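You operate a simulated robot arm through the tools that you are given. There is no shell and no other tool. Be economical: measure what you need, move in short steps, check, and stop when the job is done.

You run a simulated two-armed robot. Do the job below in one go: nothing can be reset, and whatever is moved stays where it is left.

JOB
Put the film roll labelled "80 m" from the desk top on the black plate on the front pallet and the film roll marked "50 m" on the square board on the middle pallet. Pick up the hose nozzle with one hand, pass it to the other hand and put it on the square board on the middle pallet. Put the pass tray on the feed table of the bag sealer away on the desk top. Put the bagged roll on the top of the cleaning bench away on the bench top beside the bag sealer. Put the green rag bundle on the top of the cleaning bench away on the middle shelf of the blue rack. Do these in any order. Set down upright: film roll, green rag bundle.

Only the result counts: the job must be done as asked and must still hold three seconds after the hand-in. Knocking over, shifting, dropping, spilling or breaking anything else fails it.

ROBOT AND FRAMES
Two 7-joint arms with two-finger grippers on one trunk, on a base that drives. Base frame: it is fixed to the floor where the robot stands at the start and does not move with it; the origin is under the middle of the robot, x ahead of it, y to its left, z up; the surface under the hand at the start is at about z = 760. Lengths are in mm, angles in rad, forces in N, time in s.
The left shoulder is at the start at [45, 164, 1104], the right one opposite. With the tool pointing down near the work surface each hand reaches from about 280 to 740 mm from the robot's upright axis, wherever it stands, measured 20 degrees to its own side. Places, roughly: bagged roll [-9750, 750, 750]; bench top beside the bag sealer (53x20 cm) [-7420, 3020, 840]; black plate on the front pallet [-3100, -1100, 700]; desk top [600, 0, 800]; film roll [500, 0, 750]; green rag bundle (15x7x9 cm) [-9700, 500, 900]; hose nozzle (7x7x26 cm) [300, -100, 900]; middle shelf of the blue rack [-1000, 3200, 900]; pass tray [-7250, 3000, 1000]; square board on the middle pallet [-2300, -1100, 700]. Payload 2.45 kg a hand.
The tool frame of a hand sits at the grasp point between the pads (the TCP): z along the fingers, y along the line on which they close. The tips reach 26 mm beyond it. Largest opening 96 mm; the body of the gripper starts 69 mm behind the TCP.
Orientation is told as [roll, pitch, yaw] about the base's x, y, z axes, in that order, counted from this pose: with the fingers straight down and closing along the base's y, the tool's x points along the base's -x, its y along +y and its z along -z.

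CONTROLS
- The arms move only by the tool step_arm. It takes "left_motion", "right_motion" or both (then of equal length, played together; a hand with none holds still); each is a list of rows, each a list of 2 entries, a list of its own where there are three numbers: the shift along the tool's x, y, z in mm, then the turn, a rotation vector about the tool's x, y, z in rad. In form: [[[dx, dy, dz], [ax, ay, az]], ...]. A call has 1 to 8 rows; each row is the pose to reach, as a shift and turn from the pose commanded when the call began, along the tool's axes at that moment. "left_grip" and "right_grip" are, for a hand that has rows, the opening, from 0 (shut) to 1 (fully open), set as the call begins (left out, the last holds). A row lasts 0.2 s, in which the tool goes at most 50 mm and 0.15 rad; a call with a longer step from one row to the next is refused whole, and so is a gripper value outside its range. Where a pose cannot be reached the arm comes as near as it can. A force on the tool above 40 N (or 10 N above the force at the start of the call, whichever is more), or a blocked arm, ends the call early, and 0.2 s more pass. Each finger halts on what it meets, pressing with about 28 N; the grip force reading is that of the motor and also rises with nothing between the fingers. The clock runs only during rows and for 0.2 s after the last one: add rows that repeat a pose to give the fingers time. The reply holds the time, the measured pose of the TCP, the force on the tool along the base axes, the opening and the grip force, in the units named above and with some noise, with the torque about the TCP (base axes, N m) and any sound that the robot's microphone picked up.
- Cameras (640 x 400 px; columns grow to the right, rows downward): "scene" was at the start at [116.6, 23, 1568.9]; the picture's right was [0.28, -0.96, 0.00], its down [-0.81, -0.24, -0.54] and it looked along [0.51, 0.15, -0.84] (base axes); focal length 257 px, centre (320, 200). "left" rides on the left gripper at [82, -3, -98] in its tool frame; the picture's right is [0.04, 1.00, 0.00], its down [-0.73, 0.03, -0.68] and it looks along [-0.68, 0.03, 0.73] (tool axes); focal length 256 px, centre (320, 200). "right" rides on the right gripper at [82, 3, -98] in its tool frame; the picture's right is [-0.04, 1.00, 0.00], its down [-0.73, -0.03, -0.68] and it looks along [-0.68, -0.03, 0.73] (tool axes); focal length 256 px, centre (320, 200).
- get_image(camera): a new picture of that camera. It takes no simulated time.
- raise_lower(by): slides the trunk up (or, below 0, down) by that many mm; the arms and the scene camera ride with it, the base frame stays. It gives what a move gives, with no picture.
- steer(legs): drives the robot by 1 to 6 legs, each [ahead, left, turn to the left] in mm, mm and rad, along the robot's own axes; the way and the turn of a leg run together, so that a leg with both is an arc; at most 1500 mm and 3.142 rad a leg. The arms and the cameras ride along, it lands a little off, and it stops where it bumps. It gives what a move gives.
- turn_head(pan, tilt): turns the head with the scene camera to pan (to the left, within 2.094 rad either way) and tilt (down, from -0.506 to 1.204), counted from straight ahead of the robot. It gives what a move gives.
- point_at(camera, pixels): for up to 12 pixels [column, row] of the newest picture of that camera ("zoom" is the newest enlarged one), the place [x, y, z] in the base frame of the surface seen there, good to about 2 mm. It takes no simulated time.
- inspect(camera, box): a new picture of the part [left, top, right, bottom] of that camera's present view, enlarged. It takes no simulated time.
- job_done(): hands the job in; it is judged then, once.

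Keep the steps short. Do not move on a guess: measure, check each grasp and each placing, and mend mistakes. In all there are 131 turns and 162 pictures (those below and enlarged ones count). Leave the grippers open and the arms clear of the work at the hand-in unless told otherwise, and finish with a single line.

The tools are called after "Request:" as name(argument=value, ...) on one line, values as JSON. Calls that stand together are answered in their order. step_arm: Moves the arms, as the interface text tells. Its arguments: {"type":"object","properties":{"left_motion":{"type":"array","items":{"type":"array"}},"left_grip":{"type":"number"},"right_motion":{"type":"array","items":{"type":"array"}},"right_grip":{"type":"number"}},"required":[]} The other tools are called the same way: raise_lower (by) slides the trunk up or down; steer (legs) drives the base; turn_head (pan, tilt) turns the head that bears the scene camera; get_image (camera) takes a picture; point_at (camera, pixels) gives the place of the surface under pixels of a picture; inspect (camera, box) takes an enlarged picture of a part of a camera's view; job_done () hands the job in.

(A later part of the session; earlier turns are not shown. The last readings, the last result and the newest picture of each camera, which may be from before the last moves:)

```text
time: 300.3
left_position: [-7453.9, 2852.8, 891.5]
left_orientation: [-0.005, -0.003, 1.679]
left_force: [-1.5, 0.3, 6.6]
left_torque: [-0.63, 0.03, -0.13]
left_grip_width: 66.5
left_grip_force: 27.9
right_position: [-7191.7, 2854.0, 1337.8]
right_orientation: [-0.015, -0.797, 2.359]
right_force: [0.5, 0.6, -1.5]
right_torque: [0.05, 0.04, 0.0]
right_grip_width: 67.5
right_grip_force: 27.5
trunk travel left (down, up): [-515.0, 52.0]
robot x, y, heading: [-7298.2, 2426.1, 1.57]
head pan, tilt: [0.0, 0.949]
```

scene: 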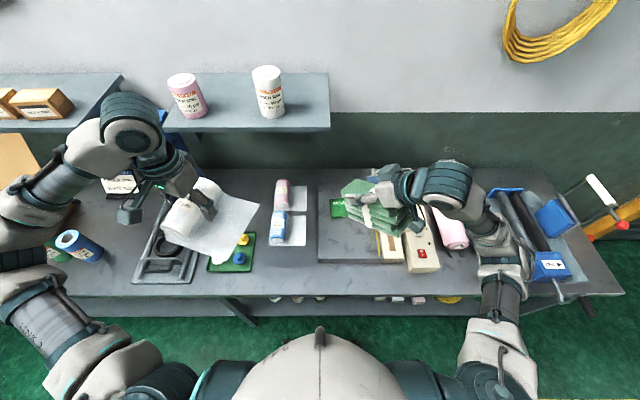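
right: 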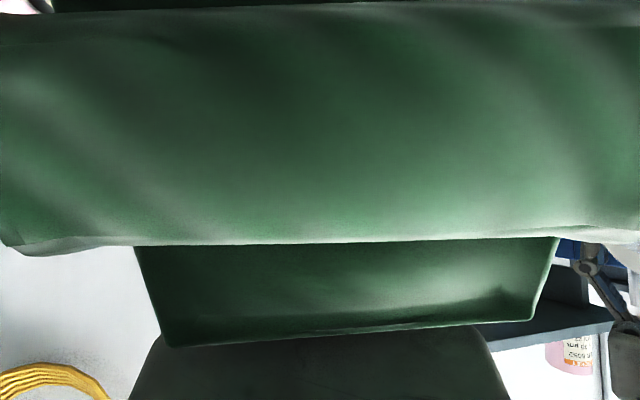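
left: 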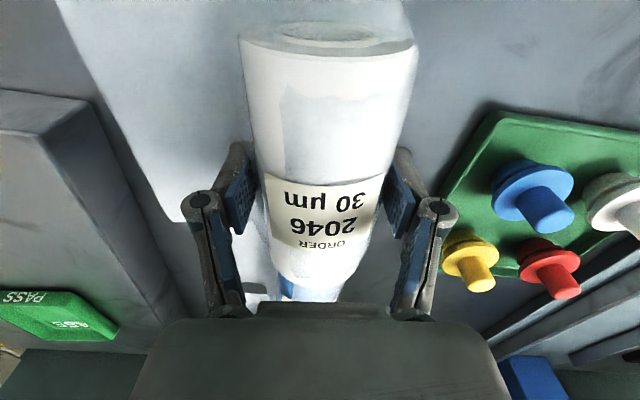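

Contact felt. Open the left hand and rise 200 mm.

Request:
step_arm(left_motion=[[[0, 0, 0], [0, 0, 0]], [[0, 0, 0], [0, 0, 0]], [[0, 0, -20], [0, 0, 0]], [[0, 0, -60], [0, 0, 0]], [[0, 0, -105], [0, 0, 0]], [[0, 0, -150], [0, 0, 0]], [[0, 0, -195], [0, 0, 0]]], left_grip=1)

Request:
inspect(camera="scene", box=[200, 160, 440, 310])

Request:
get_image(camera="left")

```text
time: 301.9
left_position: [-7454.8, 2852.0, 1085.3]
left_orientation: [-0.004, 0.0, 1.679]
left_force: [-0.1, 0.5, 0.0]
left_torque: [0.03, 0.02, 0.03]
left_grip_width: 96.1
left_grip_force: 0.0
right_position: [-7190.3, 2853.5, 1338.1]
right_orientation: [-0.013, -0.795, 2.361]
right_force: [0.6, 0.7, -1.9]
right_torque: [0.06, 0.04, 0.0]
right_grip_width: 67.4
right_grip_force: 28.2
trunk travel left (down, up): [-515.0, 52.0]
robot x, y, heading: [-7297.2, 2427.5, 1.566]
head pan, tilt: [0.0, 0.949]
```

```text
2.67 times, centred on (320, 235) of scene
```

zoom: 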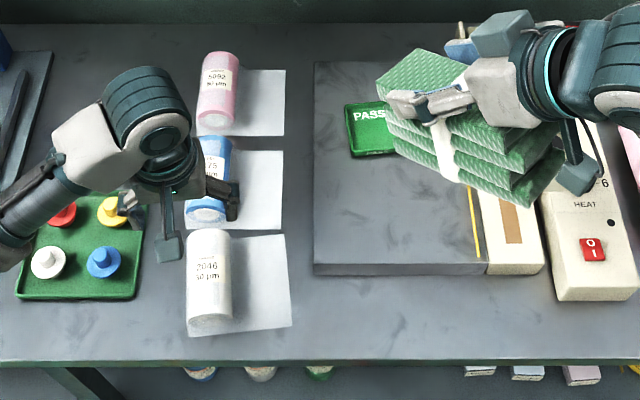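

```text
60 pictures are left
```

left: 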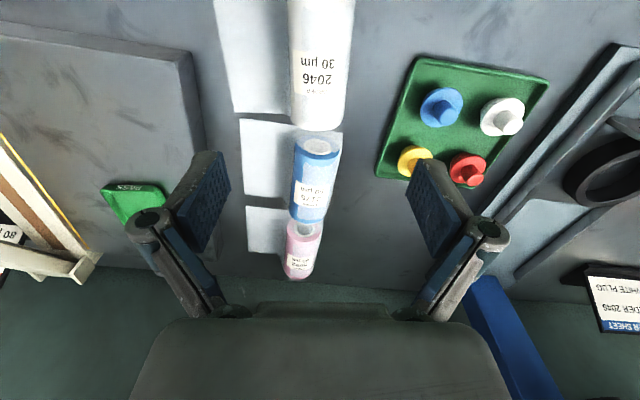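

The bagged roll lies well. Move the right hand back out of view of the PASS tray and measure the tray.

Request:
step_arm(right_motion=[[[31, 17, -32], [0, 0, 0]], [[62, 33, -63], [0, 0, 0]], [[94, 50, -95], [0, 0, 0]], [[94, 50, -95], [0, 0, 0]]])

Request:
inspect(camera="scene", box=[305, 180, 369, 220])

```text
time: 302.9
left_position: [-7454.7, 2853.0, 1085.8]
left_orientation: [-0.005, -0.002, 1.678]
left_force: [0.6, -0.4, 0.0]
left_torque: [-0.03, -0.01, 0.0]
left_grip_width: 95.8
left_grip_force: 0.0
right_position: [-7126.5, 2759.7, 1362.0]
right_orientation: [-0.01, -0.794, 2.358]
right_force: [-0.3, -0.4, -1.2]
right_torque: [0.07, 0.03, 0.0]
right_grip_width: 67.4
right_grip_force: 28.0
right hand out of reach, approached as far as the arm can: row 2, 3, 4
trunk travel left (down, up): [-515.0, 52.0]
robot x, y, heading: [-7297.3, 2427.8, 1.56]
head pan, tilt: [0.0, 0.949]
```

```text
10.00 times, centred on (337, 200) of scene
```

zoom: 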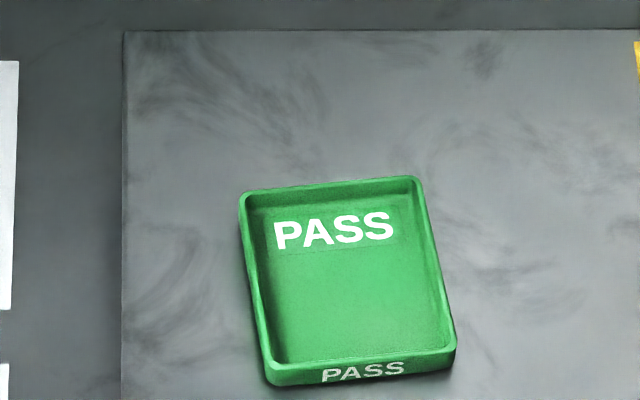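

Request:
point_at(camera="zoom", pixels=[[243, 197], [418, 182], [449, 350], [270, 370], [330, 185], [360, 355], [435, 260], [256, 280], [345, 290], [270, 383], [448, 366], [550, 280]])

```text
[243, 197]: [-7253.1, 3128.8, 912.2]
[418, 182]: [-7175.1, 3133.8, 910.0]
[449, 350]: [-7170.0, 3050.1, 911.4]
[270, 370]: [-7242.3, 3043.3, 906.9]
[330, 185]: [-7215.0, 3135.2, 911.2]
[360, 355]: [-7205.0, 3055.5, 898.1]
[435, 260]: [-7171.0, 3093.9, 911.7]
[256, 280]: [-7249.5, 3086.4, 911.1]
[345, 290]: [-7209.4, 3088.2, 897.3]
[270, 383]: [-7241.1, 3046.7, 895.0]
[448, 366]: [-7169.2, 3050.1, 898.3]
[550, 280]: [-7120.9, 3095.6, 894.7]
```

Tray: 80 x 92 mm, height 17 on z=895, centre (-7210,3090), turned so that the left hand's present yaw (1.68) fits. Drive 80 mm closer, then move the hand over it.

Request:
steer(legs=[[80, 0, 0]])

Request:
step_arm(left_motion=[[[0, 0, 0], [0, 0, 0]], [[0, 0, 0], [0, 0, 0]], [[0, 0, 0], [0, 0, 0]]])

```text
time: 303.9
left_position: [-7455.4, 2925.8, 1087.8]
left_orientation: [-0.006, -0.008, 1.679]
left_force: [0.5, -0.2, -0.4]
left_torque: [-0.02, -0.02, -0.01]
left_grip_width: 96.0
left_grip_force: 0.0
right_position: [-7127.3, 2830.9, 1363.4]
right_orientation: [-0.019, -0.798, 2.365]
right_force: [-0.4, -0.7, -0.7]
right_torque: [0.02, 0.05, 0.0]
right_grip_width: 67.5
right_grip_force: 27.4
trunk travel left (down, up): [-515.0, 52.0]
robot x, y, heading: [-7300.0, 2506.1, 1.572]
head pan, tilt: [0.0, 0.949]
```

```text
time: 304.7
left_position: [-7455.3, 2932.2, 1085.4]
left_orientation: [-0.003, -0.001, 1.677]
left_force: [0.5, -0.3, -0.5]
left_torque: [0.0, 0.01, 0.0]
left_grip_width: 96.1
left_grip_force: 0.1
right_position: [-7126.2, 2838.9, 1362.2]
right_orientation: [-0.011, -0.795, 2.358]
right_force: [0.4, 0.2, -1.4]
right_torque: [0.05, 0.07, -0.03]
right_grip_width: 67.6
right_grip_force: 27.7
trunk travel left (down, up): [-515.0, 52.0]
robot x, y, heading: [-7302.6, 2507.0, 1.566]
head pan, tilt: [0.0, 0.949]
```

Request:
step_arm(left_motion=[[[-22, -43, 0], [0, 0, 0]], [[-44, -87, 0], [0, 0, 0]], [[-65, -130, 0], [0, 0, 0]], [[-87, -174, 0], [0, 0, 0]], [[-109, -217, 0], [0, 0, 0]], [[-131, -260, 0], [0, 0, 0]], [[-131, -260, 45], [0, 0, 0]], [[-131, -260, 80], [0, 0, 0]]], left_grip=1)

Request:
get_image(camera="left")

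Request:
get_image(camera="scene")

```text
time: 306.5
left_position: [-7209.4, 3091.7, 1007.7]
left_orientation: [-0.004, -0.007, 1.678]
left_force: [-0.5, -0.4, 0.0]
left_torque: [0.02, 0.02, 0.01]
left_grip_width: 95.6
left_grip_force: 0.2
right_position: [-7124.8, 2835.4, 1361.4]
right_orientation: [-0.014, -0.798, 2.361]
right_force: [-0.7, 0.3, -1.5]
right_torque: [0.07, 0.04, -0.05]
right_grip_width: 67.4
right_grip_force: 28.2
trunk travel left (down, up): [-515.0, 52.0]
robot x, y, heading: [-7298.7, 2507.5, 1.566]
head pan, tilt: [0.0, 0.949]
```

```text
58 pictures are left
```

left: 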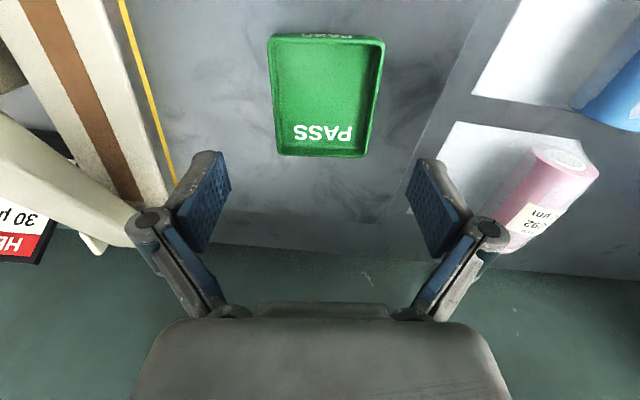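

```text
57 pictures are left
```

scene: 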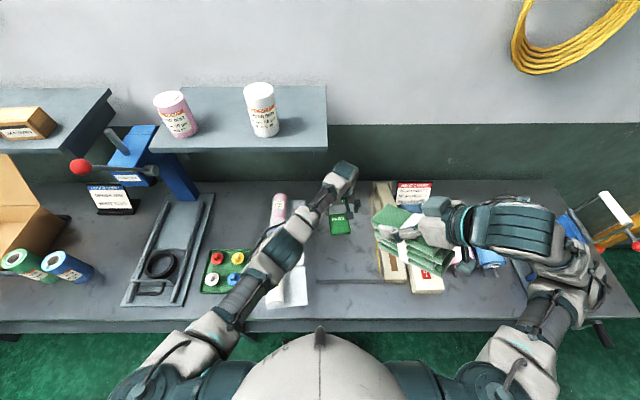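

Request:
point_at(camera="left", pixels=[[270, 60], [383, 60], [278, 145], [366, 145], [273, 100], [374, 100], [320, 154], [325, 36]])

```text
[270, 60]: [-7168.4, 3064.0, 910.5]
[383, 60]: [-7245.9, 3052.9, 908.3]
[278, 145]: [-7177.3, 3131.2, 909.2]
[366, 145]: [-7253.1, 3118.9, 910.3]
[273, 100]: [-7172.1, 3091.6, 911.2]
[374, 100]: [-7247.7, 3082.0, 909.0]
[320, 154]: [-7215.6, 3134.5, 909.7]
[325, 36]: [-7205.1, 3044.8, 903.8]
```

Centre (-7210,3090) confirmed, yaw within 0.012. Descend to tips ≈ 3 mm over the table and close.

Request:
step_arm(left_motion=[[[1, 0, 40], [0, 0.007, -0.012]], [[1, 0, 65], [0, 0.007, -0.012]], [[1, 0, 82], [0, 0.007, -0.012]], [[1, 0, 83], [0, 0.007, -0.012]]])

Request:
get_image(camera="left")

```text
time: 307.5
left_position: [-7224.2, 3071.7, 925.1]
left_orientation: [-0.006, 0.006, 1.691]
left_force: [0.1, 0.0, 1.1]
left_torque: [0.0, 0.04, 0.01]
left_grip_width: 96.0
left_grip_force: 0.0
left hand out of reach, approached as far as the arm can: row 1, 2, 3, 4
right_position: [-7126.8, 2838.6, 1362.9]
right_orientation: [-0.014, -0.795, 2.361]
right_force: [0.3, 0.0, -0.6]
right_torque: [0.02, 0.0, 0.02]
right_grip_width: 67.4
right_grip_force: 28.0
trunk travel left (down, up): [-515.0, 52.0]
robot x, y, heading: [-7295.5, 2505.0, 1.565]
head pan, tilt: [0.0, 0.949]
```

```text
56 pictures are left
```

left: 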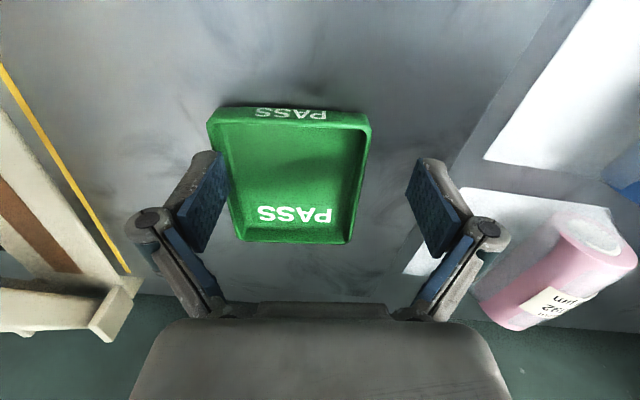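

Out of reach with the trunk this high; the hand fell short by ~20 mm. Rise, lower the trunk 120 mm, and re-approach.

Request:
step_arm(left_motion=[[[0, 0, -30], [0, 0, 0]], [[0, 0, -70], [0, 0, 0]], [[0, 0, -115], [0, 0, 0]], [[0, 0, -160], [0, 0, 0]]])

Request:
raise_lower(by=-120)

Request:
get_image(camera="left")

Request:
point_at(camera="left", pixels=[[230, 150], [330, 150], [280, 180], [280, 100], [250, 120], [310, 120], [320, 60], [270, 60]])

```text
time: 308.5
left_position: [-7227.3, 3068.8, 1086.9]
left_orientation: [-0.004, 0.004, 1.691]
left_force: [-0.8, -0.1, 0.0]
left_torque: [0.01, -0.03, -0.04]
left_grip_width: 95.9
left_grip_force: 0.1
right_position: [-7127.8, 2838.0, 1363.3]
right_orientation: [-0.016, -0.795, 2.363]
right_force: [0.4, 0.1, -1.7]
right_torque: [0.05, 0.05, 0.01]
right_grip_width: 67.4
right_grip_force: 28.2
trunk travel left (down, up): [-515.0, 52.0]
robot x, y, heading: [-7298.7, 2505.5, 1.572]
head pan, tilt: [0.0, 0.949]
```

```text
time: 310.0
left_position: [-7222.1, 3068.2, 966.5]
left_orientation: [0.0, 0.003, 1.689]
left_force: [-0.4, -0.8, 0.1]
left_torque: [0.03, 0.02, -0.02]
left_grip_width: 96.1
left_grip_force: 0.1
right_position: [-7121.8, 2841.3, 1239.3]
right_orientation: [0.002, -0.787, 2.351]
right_force: [0.7, 0.1, -1.1]
right_torque: [0.06, 0.0, 0.01]
right_grip_width: 67.5
right_grip_force: 28.0
trunk travel left (down, up): [-395.0, 172.0]
robot x, y, heading: [-7299.4, 2510.4, 1.564]
head pan, tilt: [0.0, 0.949]
```

```text
55 pictures are left
```

left: 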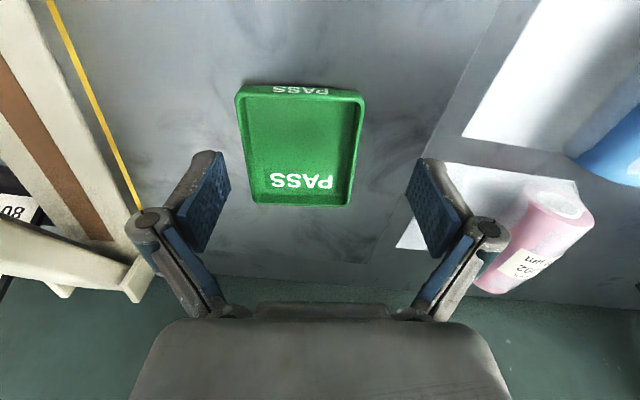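

```text
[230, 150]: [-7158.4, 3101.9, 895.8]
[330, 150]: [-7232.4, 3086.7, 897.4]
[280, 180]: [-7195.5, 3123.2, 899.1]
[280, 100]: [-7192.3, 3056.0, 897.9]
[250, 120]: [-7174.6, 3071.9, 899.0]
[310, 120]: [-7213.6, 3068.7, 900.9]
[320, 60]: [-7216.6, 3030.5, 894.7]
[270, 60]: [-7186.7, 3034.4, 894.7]
```

Request:
point_at(camera="left", pixels=[[244, 140], [358, 140], [238, 98], [362, 100], [252, 195], [350, 200], [300, 204], [300, 88]])

```text
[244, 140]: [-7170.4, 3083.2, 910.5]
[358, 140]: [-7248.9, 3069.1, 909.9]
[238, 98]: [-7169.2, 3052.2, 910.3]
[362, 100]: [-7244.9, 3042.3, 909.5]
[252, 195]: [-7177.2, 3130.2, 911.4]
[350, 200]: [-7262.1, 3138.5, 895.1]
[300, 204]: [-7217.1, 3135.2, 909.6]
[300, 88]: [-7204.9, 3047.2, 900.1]
```

The tray has not moved. Correct laterally, then descend.

Request:
step_arm(left_motion=[[[-20, -14.5, 0], [0, 0, 0]], [[-20, -14.5, 20], [0, 0, 0]], [[-20, -14.5, 20], [0, 0, 0]]])

Request:
get_image(camera="left")

```text
time: 310.8
left_position: [-7211.9, 3090.1, 945.9]
left_orientation: [-0.005, 0.003, 1.691]
left_force: [0.1, -0.5, 0.1]
left_torque: [0.0, -0.04, 0.01]
left_grip_width: 95.9
left_grip_force: 0.1
right_position: [-7125.9, 2840.6, 1240.5]
right_orientation: [-0.002, -0.785, 2.354]
right_force: [0.4, -0.4, -1.0]
right_torque: [0.06, 0.05, 0.01]
right_grip_width: 67.8
right_grip_force: 28.4
trunk travel left (down, up): [-395.0, 172.0]
robot x, y, heading: [-7299.7, 2507.6, 1.57]
head pan, tilt: [0.0, 0.949]
```

```text
54 pictures are left
```

left: 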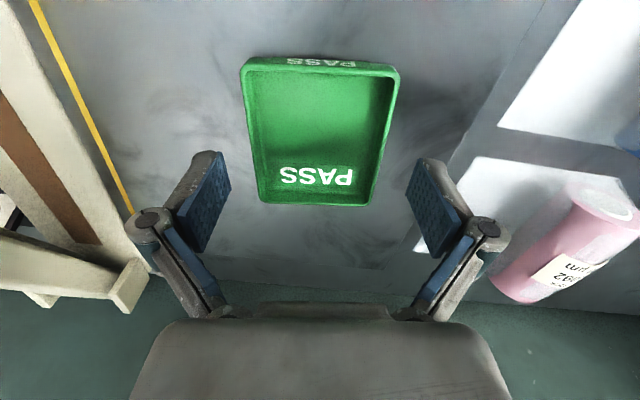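

Centred. Descend 21 mm and close.

Request:
step_arm(left_motion=[[[0, 0, 12], [0, 0, 0]], [[0, 0, 21], [0, 0, 0]], [[0, 0, 21], [0, 0, 0]]])

Request:
step_arm(left_motion=[[[0, 0, 0], [0, 0, 0]], [[0, 0, 0], [0, 0, 0]], [[0, 0, 0], [0, 0, 0]]], left_grip=0)

Request:
step_arm(left_motion=[[[0, 0, -5], [0, 0, 0]], [[0, 0, -15], [0, 0, 0]], [[0, 0, -40], [0, 0, 0]]])

Request:
get_image(camera="left")

```text
time: 311.6
left_position: [-7213.4, 3091.2, 924.2]
left_orientation: [-0.007, 0.004, 1.691]
left_force: [-0.5, 0.2, -0.5]
left_torque: [-0.03, -0.02, -0.01]
left_grip_width: 96.0
left_grip_force: 0.0
right_position: [-7126.5, 2840.8, 1240.3]
right_orientation: [-0.002, -0.785, 2.355]
right_force: [-0.5, -0.7, -1.8]
right_torque: [0.03, 0.09, 0.0]
right_grip_width: 67.5
right_grip_force: 27.6
trunk travel left (down, up): [-395.0, 172.0]
robot x, y, heading: [-7299.5, 2507.5, 1.567]
head pan, tilt: [0.0, 0.949]
```

```text
time: 312.4
left_position: [-7211.3, 3089.8, 923.8]
left_orientation: [-0.003, 0.004, 1.692]
left_force: [-2.5, 2.1, 6.2]
left_torque: [-0.33, -0.01, -0.09]
left_grip_width: 6.0
left_grip_force: 27.5
right_position: [-7124.4, 2840.6, 1239.5]
right_orientation: [0.0, -0.787, 2.35]
right_force: [0.8, -1.0, -1.3]
right_torque: [0.07, 0.07, -0.02]
right_grip_width: 67.7
right_grip_force: 28.7
trunk travel left (down, up): [-395.0, 172.0]
robot x, y, heading: [-7295.4, 2502.3, 1.564]
head pan, tilt: [0.0, 0.949]
```

```text
time: 313.2
left_position: [-7213.4, 3089.5, 964.8]
left_orientation: [-0.003, 0.004, 1.691]
left_force: [-0.1, 0.1, -2.7]
left_torque: [-0.03, 0.07, 0.05]
left_grip_width: 6.2
left_grip_force: 27.9
right_position: [-7126.2, 2841.7, 1239.5]
right_orientation: [0.0, -0.786, 2.354]
right_force: [-0.2, 0.4, -2.0]
right_torque: [0.03, 0.05, -0.03]
right_grip_width: 67.4
right_grip_force: 28.3
trunk travel left (down, up): [-395.0, 172.0]
robot x, y, heading: [-7297.6, 2504.9, 1.568]
head pan, tilt: [0.0, 0.949]
```

```text
53 pictures are left
```

left: 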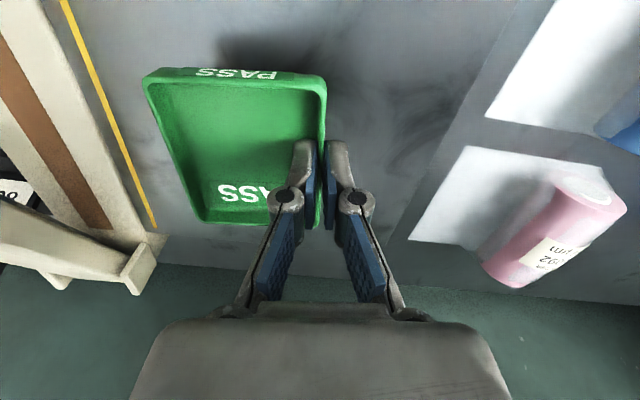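

The fingers ended up pinching the tray's left wall (6 mm); it lifts level (2.7 N). Raise and draw the left hand back, then back off and drive along toward the blue rack.

Request:
step_arm(left_motion=[[[0, 0, -45], [0, 0, 0]], [[0, 0, -90], [0, 0, 0]], [[37, 24, -100], [0, 0, 0]], [[75, 49, -110], [0, 0, 0]], [[112, 73, -120], [0, 0, 0]], [[150, 98, -120], [0, 0, 0]], [[187, 122, -120], [0, 0, 0]], [[224, 147, -120], [0, 0, 0]]])

Request:
get_image(camera="scene")

```text
time: 315.0
left_position: [-7336.3, 2850.4, 1085.8]
left_orientation: [-0.007, 0.005, 1.692]
left_force: [-0.1, -0.3, -2.5]
left_torque: [0.01, 0.07, 0.02]
left_grip_width: 6.1
left_grip_force: 28.2
right_position: [-7129.2, 2839.1, 1239.6]
right_orientation: [-0.004, -0.785, 2.356]
right_force: [-0.3, 0.1, -1.4]
right_torque: [0.03, 0.03, 0.01]
right_grip_width: 67.7
right_grip_force: 28.0
trunk travel left (down, up): [-395.0, 172.0]
robot x, y, heading: [-7295.6, 2505.3, 1.57]
head pan, tilt: [0.0, 0.949]
```

```text
52 pictures are left
```

scene: 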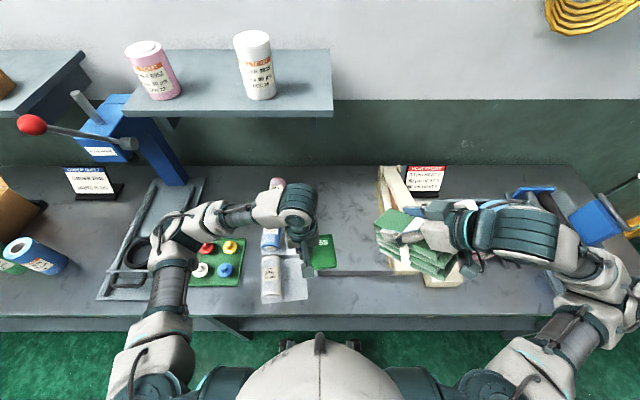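

All fine on the bench. Drive: back 400, turn right to face +x, then along y≈2100.

Request:
steer(legs=[[-420, 0, 0], [0, 0, -1.57], [1500, 0, 0], [1500, 0, 0], [1500, 0, 0]])

Request:
turn_head(pan=0, tilt=0.3)

Request:
get_image(camera="scene")

```text
time: 342.5
left_position: [-2465.1, 2151.3, 1085.3]
left_orientation: [-0.007, 0.006, 0.135]
left_force: [0.6, 0.4, -2.3]
left_torque: [0.11, 0.08, -0.02]
left_grip_width: 6.1
left_grip_force: 28.3
right_position: [-2472.5, 1945.1, 1240.4]
right_orientation: [-0.002, -0.784, 0.802]
right_force: [0.3, 0.4, -0.6]
right_torque: [-0.04, 0.0, 0.02]
right_grip_width: 67.6
right_grip_force: 28.5
trunk travel left (down, up): [-395.0, 172.0]
robot x, y, heading: [-2811.0, 2112.9, 0.013]
head pan, tilt: [0.0, 0.949]
```

```text
time: 343.5
left_position: [-2467.5, 2152.5, 1086.5]
left_orientation: [-0.008, 0.003, 0.136]
left_force: [0.6, -0.3, -2.4]
left_torque: [0.11, 0.0, 0.0]
left_grip_width: 5.8
left_grip_force: 28.0
right_position: [-2475.2, 1944.6, 1240.0]
right_orientation: [-0.004, -0.785, 0.804]
right_force: [-0.1, -0.6, -1.4]
right_torque: [0.0, -0.01, 0.01]
right_grip_width: 67.5
right_grip_force: 28.6
trunk travel left (down, up): [-395.0, 172.0]
robot x, y, heading: [-2808.3, 2110.8, 0.015]
head pan, tilt: [0.0, 0.3]
```

```text
51 pictures are left
```

scene: 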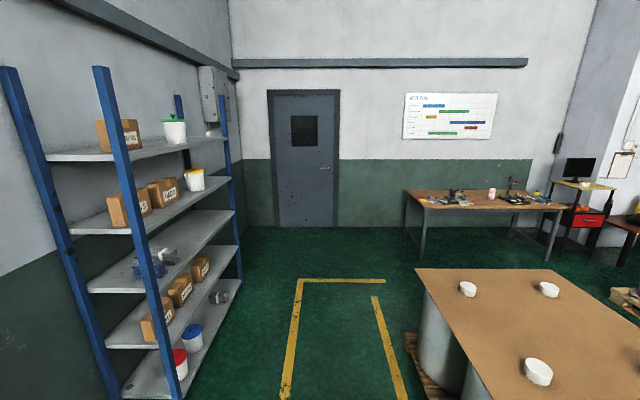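

The rack is on the left; the middle (third) shelf has small items at its left end and free space to the right. Measure.

Request:
point_at(camera="scene", pixels=[[205, 245], [210, 235], [190, 260], [160, 285], [120, 285], [165, 255], [145, 270], [225, 225], [185, 215], [150, 220], [200, 285], [215, 260]])

Request:
inspect(camera="scene", box=[40, 170, 260, 330])

```text
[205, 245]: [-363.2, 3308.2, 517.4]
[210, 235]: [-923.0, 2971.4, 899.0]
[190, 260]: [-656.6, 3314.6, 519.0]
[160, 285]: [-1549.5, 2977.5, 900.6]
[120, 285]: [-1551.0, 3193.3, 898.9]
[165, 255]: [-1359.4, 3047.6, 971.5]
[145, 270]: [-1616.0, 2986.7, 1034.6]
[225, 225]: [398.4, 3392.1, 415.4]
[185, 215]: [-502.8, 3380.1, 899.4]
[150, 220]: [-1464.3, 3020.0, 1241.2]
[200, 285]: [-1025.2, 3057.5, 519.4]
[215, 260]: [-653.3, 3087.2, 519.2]
```

```text
2.50 times, centred on (150, 250) of scene
```

zoom: 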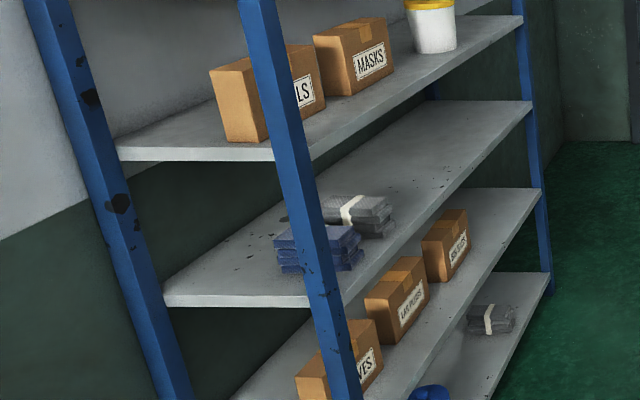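

Middle shelf: z≈899, front edge y≈2965, upper shelf at ≈1240, free around x=-1000. Drive to x≈-1080, turn to face the rack, and approach to y≈2420.

Request:
steer(legs=[[1500, 0, 0], [225, 0, 0], [0, 0, 1.555], [280, 0, 0]])

Request:
step_arm(right_motion=[[[0, 0, 0], [0.06, 0, 0.06]], [[0, 0, 0], [0.12, 0, 0.12]], [[0, 0, 0], [0.12, 0, 0.12]]])

Request:
turn_head(pan=0, tilt=0.5)

Request:
get_image(camera="scene")

```text
time: 357.5
left_position: [-1122.2, 2748.2, 1087.5]
left_orientation: [-0.005, 0.003, 1.678]
left_force: [0.2, 0.5, -2.2]
left_torque: [-0.01, 0.06, -0.03]
left_grip_width: 6.1
left_grip_force: 28.0
right_position: [-915.8, 2736.9, 1240.9]
right_orientation: [-0.003, -0.787, 2.345]
right_force: [-0.3, 0.5, -1.8]
right_torque: [0.04, 0.06, 0.02]
right_grip_width: 67.2
right_grip_force: 28.5
trunk travel left (down, up): [-395.0, 172.0]
robot x, y, heading: [-1092.9, 2410.3, 1.553]
head pan, tilt: [0.0, 0.3]
```

```text
time: 358.3
left_position: [-1124.2, 2748.2, 1087.2]
left_orientation: [-0.007, 0.001, 1.677]
left_force: [-0.2, -0.5, -2.4]
left_torque: [-0.05, 0.05, 0.03]
left_grip_width: 6.0
left_grip_force: 28.4
right_position: [-914.5, 2748.3, 1252.5]
right_orientation: [-0.005, -0.786, 2.175]
right_force: [-0.2, 0.4, -1.6]
right_torque: [0.02, 0.05, 0.03]
right_grip_width: 67.5
right_grip_force: 28.1
right hand out of reach, approached as far as the arm can: row 1, 2, 3
trunk travel left (down, up): [-395.0, 172.0]
robot x, y, heading: [-1091.0, 2406.7, 1.554]
head pan, tilt: [0.0, 0.3]
```

```text
time: 359.1
left_position: [-1122.1, 2747.1, 1087.3]
left_orientation: [-0.007, 0.0, 1.676]
left_force: [-0.1, 0.4, -1.3]
left_torque: [-0.08, 0.08, 0.0]
left_grip_width: 6.1
left_grip_force: 28.5
right_position: [-914.1, 2747.2, 1252.6]
right_orientation: [-0.006, -0.786, 2.174]
right_force: [0.7, 0.4, -2.0]
right_torque: [0.04, 0.04, 0.01]
right_grip_width: 67.4
right_grip_force: 27.9
trunk travel left (down, up): [-395.0, 172.0]
robot x, y, heading: [-1092.1, 2406.5, 1.55]
head pan, tilt: [0.0, 0.499]
```

```text
49 pictures are left
```

scene: 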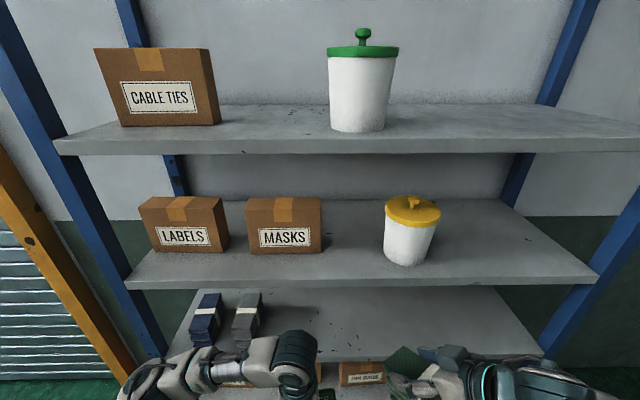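

Turning works with equal x/z tool rotations. Lower the trunk 120 mm, then finish the yaw while moving forward.

Request:
raise_lower(by=-120)

Request:
step_arm(right_motion=[[[0, 0, 20], [0.085, 0, 0.085]], [[0, 0, 40], [0.17, 0, 0.17]], [[0, 0, 40], [0.255, 0, 0.255]], [[0, 0, 40], [0.34, 0, 0.34]], [[0, 0, 40], [0.426, 0, 0.426]], [[0, 0, 40], [0.426, 0, 0.426]]])

Request:
step_arm(right_motion=[[[0, 0, 0], [0, -0.13, 0]], [[0, 0, 0], [0, -0.27, 0]], [[0, 0, 0], [0, -0.4, 0]], [[0, 0, 0], [0, -0.4, 0]]])

Request:
turn_head(pan=-0.3, tilt=0.9)

Request:
get_image(camera="scene")

```text
time: 360.6
left_position: [-1122.7, 2745.9, 967.3]
left_orientation: [-0.009, -0.002, 1.677]
left_force: [-0.3, -0.6, -2.4]
left_torque: [-0.02, 0.11, -0.03]
left_grip_width: 6.3
left_grip_force: 27.8
right_position: [-913.9, 2761.8, 1112.4]
right_orientation: [0.046, -0.734, 2.14]
right_force: [0.1, 0.3, -0.4]
right_torque: [0.06, 0.02, -0.01]
right_grip_width: 67.7
right_grip_force: 27.9
trunk travel left (down, up): [-275.0, 292.0]
robot x, y, heading: [-1095.3, 2404.6, 1.555]
head pan, tilt: [0.0, 0.499]
```

```text
time: 362.0
left_position: [-1123.0, 2747.5, 966.7]
left_orientation: [-0.008, 0.001, 1.677]
left_force: [0.3, 0.1, -2.9]
left_torque: [-0.02, 0.05, -0.01]
left_grip_width: 5.9
left_grip_force: 27.8
right_position: [-932.9, 2792.4, 1087.6]
right_orientation: [-0.004, -0.721, 1.568]
right_force: [0.3, 1.0, -2.1]
right_torque: [0.07, 0.0, -0.01]
right_grip_width: 67.6
right_grip_force: 27.9
right hand out of reach, approached as far as the arm can: row 1, 2, 3, 4, 5, 6
trunk travel left (down, up): [-275.0, 292.0]
robot x, y, heading: [-1088.3, 2406.8, 1.552]
head pan, tilt: [0.0, 0.499]
```

```text
time: 363.0
left_position: [-1122.8, 2747.0, 968.4]
left_orientation: [-0.008, 0.0, 1.677]
left_force: [0.2, 0.3, -2.3]
left_torque: [-0.03, 0.1, 0.01]
left_grip_width: 6.2
left_grip_force: 27.9
right_position: [-960.5, 2852.3, 1118.0]
right_orientation: [-0.006, -1.125, 1.576]
right_force: [-0.1, -0.5, -0.9]
right_torque: [0.04, 0.0, 0.02]
right_grip_width: 67.4
right_grip_force: 27.9
right hand out of reach, approached as far as the arm can: row 1, 2, 3, 4
trunk travel left (down, up): [-275.0, 292.0]
robot x, y, heading: [-1093.6, 2405.8, 1.554]
head pan, tilt: [0.0, 0.499]
```

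```text
time: 363.8
left_position: [-1123.3, 2747.2, 966.3]
left_orientation: [-0.006, 0.002, 1.675]
left_force: [0.2, 0.8, -2.4]
left_torque: [0.01, 0.12, 0.01]
left_grip_width: 5.9
left_grip_force: 28.4
right_position: [-960.7, 2851.4, 1117.5]
right_orientation: [-0.003, -1.121, 1.573]
right_force: [0.5, 0.1, -2.3]
right_torque: [0.04, 0.02, 0.01]
right_grip_width: 67.5
right_grip_force: 27.6
trunk travel left (down, up): [-275.0, 292.0]
robot x, y, heading: [-1093.3, 2409.5, 1.554]
head pan, tilt: [-0.3, 0.901]
```

```text
48 pictures are left
```

scene: 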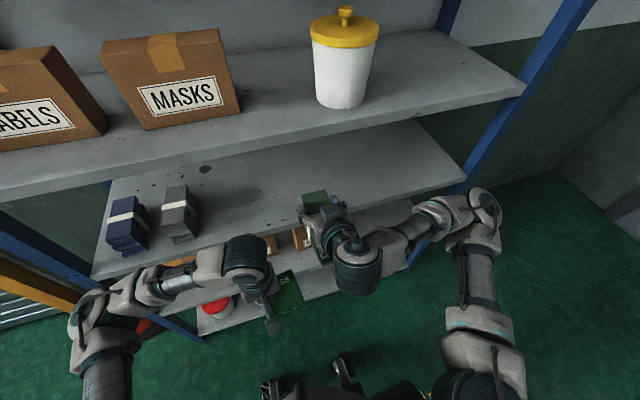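

Check the bundle's levelness: enlarge and measure its top face.

Request:
inspect(camera="scene", box=[280, 175, 380, 255])

Request:
point_at(camera="zoom", pixels=[[150, 90], [220, 85], [120, 100], [110, 130], [160, 120], [200, 110], [120, 175], [110, 150], [200, 80], [140, 80], [150, 105], [230, 100]])

Request:
get_image(camera="right")

```text
5.00 times, centred on (330, 215) of scene
```

zoom: 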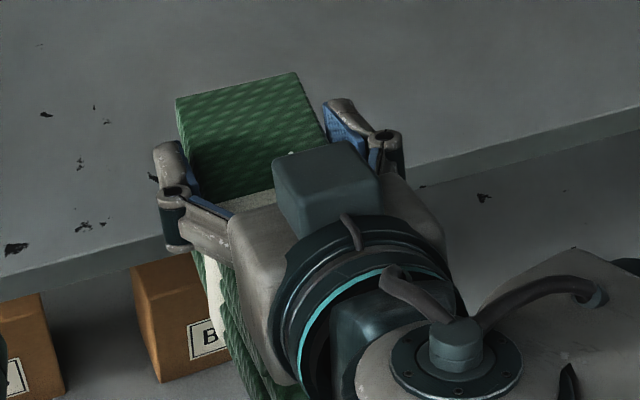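

```text
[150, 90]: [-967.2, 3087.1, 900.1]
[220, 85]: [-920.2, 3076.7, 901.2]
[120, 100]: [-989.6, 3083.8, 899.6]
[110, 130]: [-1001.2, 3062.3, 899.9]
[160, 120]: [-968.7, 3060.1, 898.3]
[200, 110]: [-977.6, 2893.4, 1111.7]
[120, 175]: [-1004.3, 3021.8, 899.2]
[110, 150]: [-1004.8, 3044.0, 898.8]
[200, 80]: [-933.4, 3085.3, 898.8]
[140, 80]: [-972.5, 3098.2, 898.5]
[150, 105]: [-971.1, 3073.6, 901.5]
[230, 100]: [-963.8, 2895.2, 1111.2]
```

```text
46 pictures are left
```

right: 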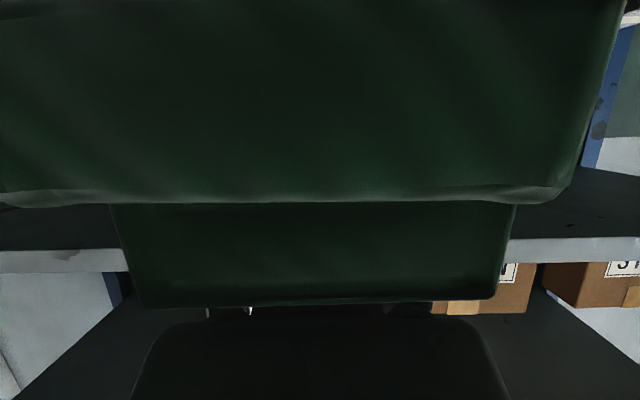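

Request:
point_at(camera="zoom", pixels=[[240, 84], [290, 80], [185, 102], [210, 180], [255, 190], [225, 150], [260, 130], [300, 110], [215, 270], [225, 310], [245, 350], [210, 260]])

```text
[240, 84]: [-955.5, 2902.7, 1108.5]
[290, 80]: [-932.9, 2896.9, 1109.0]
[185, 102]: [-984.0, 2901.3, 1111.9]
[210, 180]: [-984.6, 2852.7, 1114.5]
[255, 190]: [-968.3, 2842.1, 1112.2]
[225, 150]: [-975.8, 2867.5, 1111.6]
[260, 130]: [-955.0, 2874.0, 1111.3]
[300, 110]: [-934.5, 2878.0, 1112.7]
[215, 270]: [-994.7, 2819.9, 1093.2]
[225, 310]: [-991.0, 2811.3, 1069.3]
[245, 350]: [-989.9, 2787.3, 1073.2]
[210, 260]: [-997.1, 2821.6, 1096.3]
```

Top face level within 0.04 rad, 6 mm under the TCP; so bundle base = TCP − 92. Lower to TCP z≈1005 in front of the shelf, with a −0.04 pitch fix.

Request:
step_arm(right_motion=[[[35, 0, 16], [0, -0.02, 0]], [[70, 0, 33], [0, -0.04, 0]], [[102, 0, 49], [0, -0.04, 0]], [[102, 0, 49], [0, -0.04, 0]]])

Request:
get_image(camera="scene")

```text
time: 364.8
left_position: [-1123.6, 2746.9, 967.2]
left_orientation: [-0.007, 0.001, 1.679]
left_force: [-0.4, -0.1, -2.4]
left_torque: [-0.03, 0.09, -0.01]
left_grip_width: 6.5
left_grip_force: 28.6
right_position: [-970.5, 2870.8, 1000.3]
right_orientation: [-0.005, -1.162, 1.572]
right_force: [-0.5, -0.5, -1.9]
right_torque: [0.01, 0.01, 0.0]
right_grip_width: 67.7
right_grip_force: 27.5
right hand out of reach, approached as far as the arm can: row 1, 2, 3, 4
trunk travel left (down, up): [-275.0, 292.0]
robot x, y, heading: [-1089.5, 2405.0, 1.553]
head pan, tilt: [-0.3, 0.901]
```

```text
45 pictures are left
```

scene: 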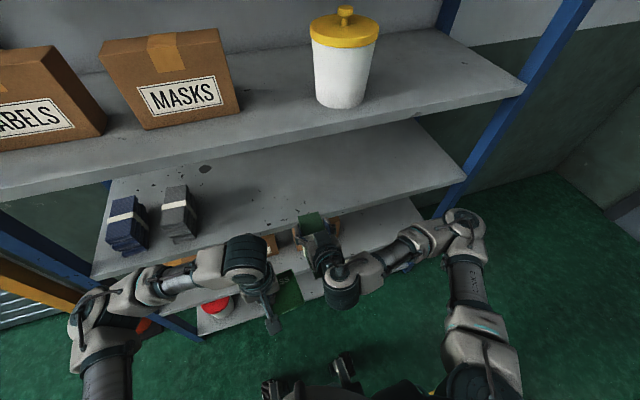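

Insert: rise 12 mm and move forward 210 mm to TCP y≈3080.

Request:
step_arm(right_motion=[[[-11, 0, -5], [0, 0, 0]], [[-28, 0, 34], [0, 0, 0]], [[-44, 0, 72], [0, 0, 0]], [[-61, 0, 111], [0, 0, 0]], [[-78, 0, 150], [0, 0, 0]], [[-94, 0, 188], [0, 0, 0]], [[-94, 0, 188], [0, 0, 0]]])

Request:
get_image(camera="scene")

```text
time: 366.4
left_position: [-1124.0, 2745.8, 967.7]
left_orientation: [-0.008, 0.0, 1.678]
left_force: [0.1, -0.5, -1.9]
left_torque: [-0.02, 0.1, -0.01]
left_grip_width: 5.8
left_grip_force: 28.0
right_position: [-972.3, 3080.7, 1014.1]
right_orientation: [-0.005, -1.164, 1.574]
right_force: [-0.2, -0.4, -0.6]
right_torque: [0.03, -0.01, -0.04]
right_grip_width: 67.4
right_grip_force: 27.9
trunk travel left (down, up): [-275.0, 292.0]
robot x, y, heading: [-1090.1, 2408.3, 1.557]
head pan, tilt: [-0.3, 0.901]
```

```text
44 pictures are left
```

scene: 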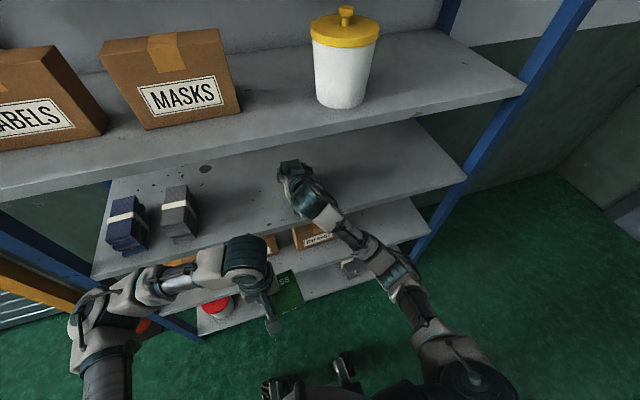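

Check the bundle's position, then lower.

Request:
inspect(camera="scene", box=[250, 140, 350, 220])

Request:
step_arm(right_motion=[[[8, 0, 3.5], [0, 0, 0]], [[15, 0, 6.5], [0, 0, 0]], [[15, 0, 6.5], [0, 0, 0]]])

Request:
point_at(camera="zoom", pixels=[[190, 120], [210, 110], [230, 105], [185, 130], [150, 190], [160, 220], [200, 250], [250, 250], [160, 150], [180, 200]])

```text
5.00 times, centred on (300, 180) of scene
```

zoom: 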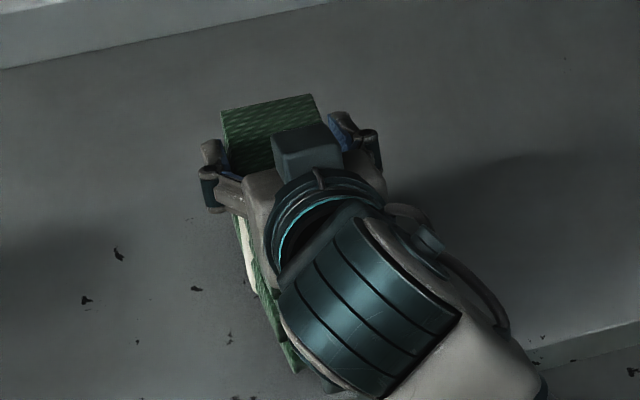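

```text
time: 367.2
left_position: [-1123.1, 2748.7, 966.4]
left_orientation: [-0.006, -0.001, 1.677]
left_force: [-0.2, 0.1, -2.6]
left_torque: [-0.01, 0.12, 0.02]
left_grip_width: 6.1
left_grip_force: 28.6
right_position: [-971.9, 3082.1, 997.1]
right_orientation: [-0.004, -1.163, 1.574]
right_force: [0.3, -0.3, -1.8]
right_torque: [0.0, 0.01, 0.01]
right_grip_width: 67.2
right_grip_force: 27.6
trunk travel left (down, up): [-275.0, 292.0]
robot x, y, heading: [-1090.5, 2405.5, 1.554]
head pan, tilt: [-0.3, 0.901]
```

```text
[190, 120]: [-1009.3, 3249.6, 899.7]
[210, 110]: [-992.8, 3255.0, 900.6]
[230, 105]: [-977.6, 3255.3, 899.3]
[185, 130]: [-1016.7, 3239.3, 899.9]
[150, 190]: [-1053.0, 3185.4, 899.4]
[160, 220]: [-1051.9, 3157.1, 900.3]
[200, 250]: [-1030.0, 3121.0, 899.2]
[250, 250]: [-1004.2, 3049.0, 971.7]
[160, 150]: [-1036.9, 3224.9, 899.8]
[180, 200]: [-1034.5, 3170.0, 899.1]
```

Now lower in 2 mm steps to contact.

Request:
step_arm(right_motion=[[[2.5, 0, 1], [0, 0, 0]], [[4.5, 0, 2], [0, 0, 0]]])

Request:
step_arm(right_motion=[[[1.5, 0, 0.7], [0, 0, 0]], [[2.5, 0, 1], [0, 0, 0]]])

Request:
inspect(camera="scene", box=[250, 140, 350, 220])

```text
time: 367.8
left_position: [-1122.8, 2747.5, 967.1]
left_orientation: [-0.01, 0.0, 1.678]
left_force: [-0.5, 0.0, -2.8]
left_torque: [-0.02, 0.08, -0.01]
left_grip_width: 6.0
left_grip_force: 28.6
right_position: [-972.2, 3080.1, 992.1]
right_orientation: [-0.007, -1.162, 1.575]
right_force: [0.2, -0.5, -2.2]
right_torque: [0.03, 0.0, -0.02]
right_grip_width: 67.4
right_grip_force: 28.2
trunk travel left (down, up): [-275.0, 292.0]
robot x, y, heading: [-1089.8, 2406.5, 1.557]
head pan, tilt: [-0.3, 0.901]
```

```text
time: 368.4
left_position: [-1123.8, 2747.7, 967.0]
left_orientation: [-0.007, -0.002, 1.678]
left_force: [0.1, -1.1, -2.5]
left_torque: [-0.03, 0.12, 0.05]
left_grip_width: 5.9
left_grip_force: 28.4
right_position: [-972.1, 3080.2, 990.4]
right_orientation: [-0.005, -1.164, 1.573]
right_force: [-0.4, -0.4, -1.8]
right_torque: [0.02, 0.0, 0.02]
right_grip_width: 67.6
right_grip_force: 27.9
trunk travel left (down, up): [-275.0, 292.0]
robot x, y, heading: [-1094.6, 2404.9, 1.552]
head pan, tilt: [-0.3, 0.901]
```

```text
5.00 times, centred on (300, 180) of scene
```

zoom: 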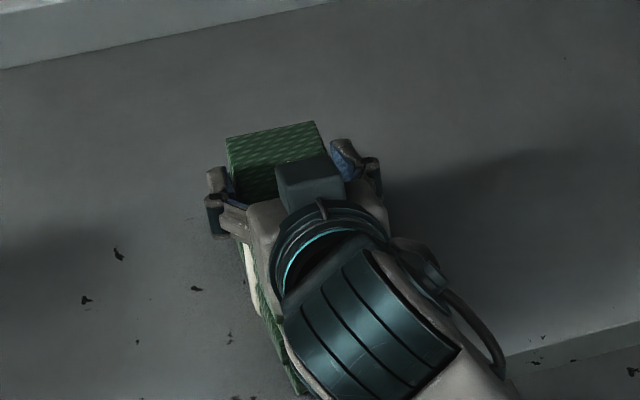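

Request:
step_arm(right_motion=[[[2, 0, 0.8], [0, 0, 0]], [[3, 0, 1.3], [0, 0, 0]]])

Request:
step_arm(right_motion=[[[2, 0, 0.8], [0, 0, 0]], [[2.5, 0, 1], [0, 0, 0]]])

Request:
point_at(camera="zoom", pixels=[[240, 145], [300, 130], [245, 180], [260, 165], [245, 250], [255, 300], [250, 280], [290, 370]])

```text
time: 369.0
left_position: [-1123.9, 2746.6, 966.9]
left_orientation: [-0.007, 0.001, 1.679]
left_force: [-0.5, 0.3, -2.7]
left_torque: [-0.01, 0.1, -0.03]
left_grip_width: 5.9
left_grip_force: 27.4
right_position: [-972.4, 3080.3, 990.0]
right_orientation: [-0.009, -1.169, 1.578]
right_force: [0.7, 4.1, 10.9]
right_torque: [-0.3, -0.53, 0.08]
right_grip_width: 67.5
right_grip_force: 27.9
trunk travel left (down, up): [-275.0, 292.0]
robot x, y, heading: [-1092.6, 2408.3, 1.548]
head pan, tilt: [-0.3, 0.901]
```

```text
time: 369.6
left_position: [-1125.0, 2746.0, 968.4]
left_orientation: [-0.007, -0.003, 1.677]
left_force: [-0.3, 1.0, -2.6]
left_torque: [-0.04, 0.1, 0.0]
left_grip_width: 6.0
left_grip_force: 28.2
right_position: [-973.1, 3078.4, 989.1]
right_orientation: [-0.001, -1.171, 1.573]
right_force: [1.7, 11.8, 28.1]
right_torque: [0.44, -0.15, -0.06]
right_grip_width: 67.4
right_grip_force: 28.0
trunk travel left (down, up): [-275.0, 292.0]
robot x, y, heading: [-1093.8, 2407.9, 1.551]
head pan, tilt: [-0.3, 0.901]
```

```text
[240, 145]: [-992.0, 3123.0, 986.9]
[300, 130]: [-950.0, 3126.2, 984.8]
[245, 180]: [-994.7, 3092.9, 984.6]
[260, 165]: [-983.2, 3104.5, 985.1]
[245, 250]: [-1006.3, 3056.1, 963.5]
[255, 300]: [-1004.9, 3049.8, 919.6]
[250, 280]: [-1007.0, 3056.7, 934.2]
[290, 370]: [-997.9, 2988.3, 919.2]
```

Firm contact; top lies level at z≈986. Relieve 2 mm, open, and withdraw along the fingers.

Request:
step_arm(right_motion=[[[-2, 0, -1], [0, 0, 0]], [[-2, 0, -1], [0, 0, 0]], [[-2, 0, -1], [0, 0, 0]], [[-2, 0, -1], [0, 0, 0]], [[-2, 0, -40], [0, 0, 0]], [[-2, 0, -80], [0, 0, 0]], [[-2, 0, -125], [0, 0, 0]], [[-2, 0, -170], [0, 0, 0]]], right_grip=1)

Request:
get_image(camera="scene")

Request:
get_image(camera="right")

```text
time: 371.4
left_position: [-1125.2, 2746.2, 966.8]
left_orientation: [-0.008, 0.0, 1.679]
left_force: [0.5, -0.4, -1.7]
left_torque: [-0.06, 0.07, 0.01]
left_grip_width: 6.0
left_grip_force: 27.5
right_position: [-972.5, 2924.1, 1053.7]
right_orientation: [-0.007, -1.163, 1.574]
right_force: [0.0, 0.2, -0.2]
right_torque: [-0.02, 0.0, 0.01]
right_grip_width: 95.9
right_grip_force: 0.0
trunk travel left (down, up): [-275.0, 292.0]
robot x, y, heading: [-1092.2, 2405.6, 1.548]
head pan, tilt: [-0.3, 0.901]
```

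```text
41 pictures are left
```

scene: 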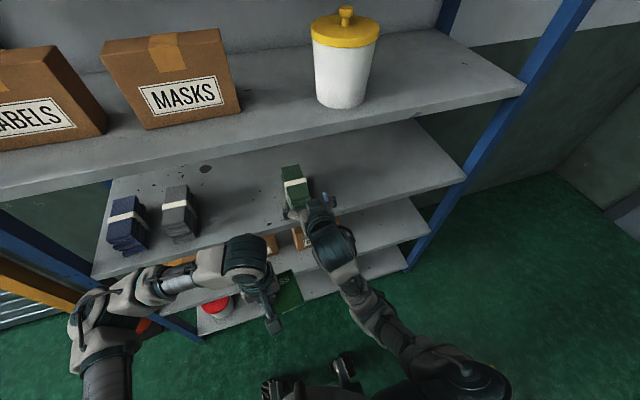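

```text
40 pictures are left
```

right: 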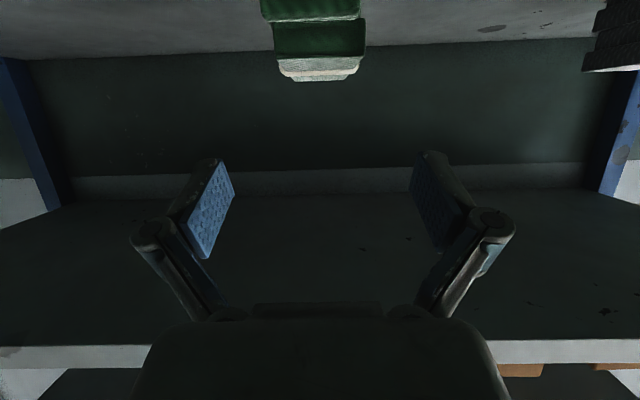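

The green bundle stands upright on the middle shelf. Now take the tray to the desk: back off, drive east, then south to y≈0.

Request:
step_arm(right_motion=[[[-20, 0, -30], [0, 0, 0]], [[-40, 0, -60], [0, 0, 0]], [[-60, 0, -90], [0, 0, 0]]])

Request:
steer(legs=[[-320, 0, 0], [0, 0, -1.55], [900, 0, 0], [0, 0, -1.57], [1500, 0, 0], [580, 0, 0]])

Request:
turn_head(pan=1.0, tilt=0.7)

Request:
get_image(camera="scene")

```text
time: 372.2
left_position: [-1127.2, 2747.4, 966.3]
left_orientation: [-0.01, 0.003, 1.678]
left_force: [-0.2, 0.9, -2.5]
left_torque: [-0.07, 0.1, -0.03]
left_grip_width: 6.1
left_grip_force: 28.3
right_position: [-976.8, 2881.4, 1128.1]
right_orientation: [-0.013, -1.164, 1.583]
right_force: [-0.5, 0.3, -0.1]
right_torque: [0.0, 0.0, -0.05]
right_grip_width: 96.0
right_grip_force: 0.0
right hand out of reach, approached as far as the arm can: row 3
trunk travel left (down, up): [-275.0, 292.0]
robot x, y, heading: [-1093.4, 2409.2, 1.552]
head pan, tilt: [-0.3, 0.901]
```

```text
time: 396.2
left_position: [-135.1, -344.9, 966.9]
left_orientation: [-0.006, 0.001, -1.442]
left_force: [-0.1, 0.0, -2.9]
left_torque: [0.05, -0.06, -0.04]
left_grip_width: 5.8
left_grip_force: 28.7
right_position: [-282.5, -480.9, 1127.3]
right_orientation: [-0.009, -1.165, -1.542]
right_force: [-0.7, 0.6, -0.4]
right_torque: [-0.01, -0.03, 0.02]
right_grip_width: 95.7
right_grip_force: 0.0
trunk travel left (down, up): [-275.0, 292.0]
robot x, y, heading: [-176.3, -5.4, -1.564]
head pan, tilt: [-0.3, 0.901]
```

```text
time: 397.7
left_position: [-136.5, -341.9, 968.5]
left_orientation: [-0.008, -0.002, -1.44]
left_force: [-0.1, -0.5, -2.6]
left_torque: [0.04, -0.1, 0.02]
left_grip_width: 5.8
left_grip_force: 27.8
right_position: [-283.0, -477.8, 1130.7]
right_orientation: [-0.009, -1.168, -1.544]
right_force: [-0.4, -0.9, -0.1]
right_torque: [0.01, 0.0, 0.01]
right_grip_width: 96.0
right_grip_force: 0.0
trunk travel left (down, up): [-275.0, 292.0]
robot x, y, heading: [-172.0, -6.5, -1.568]
head pan, tilt: [1.0, 0.7]
```

```text
39 pictures are left
```

scene: 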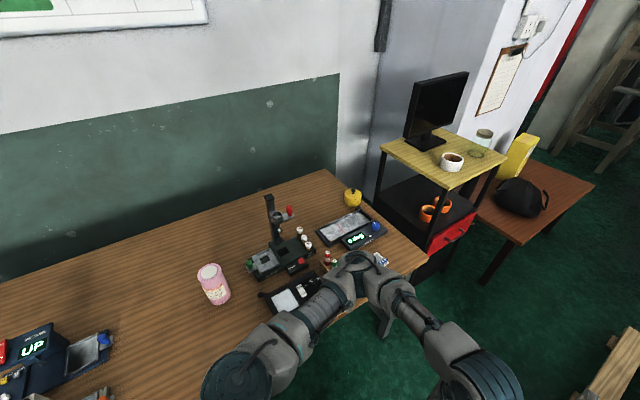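

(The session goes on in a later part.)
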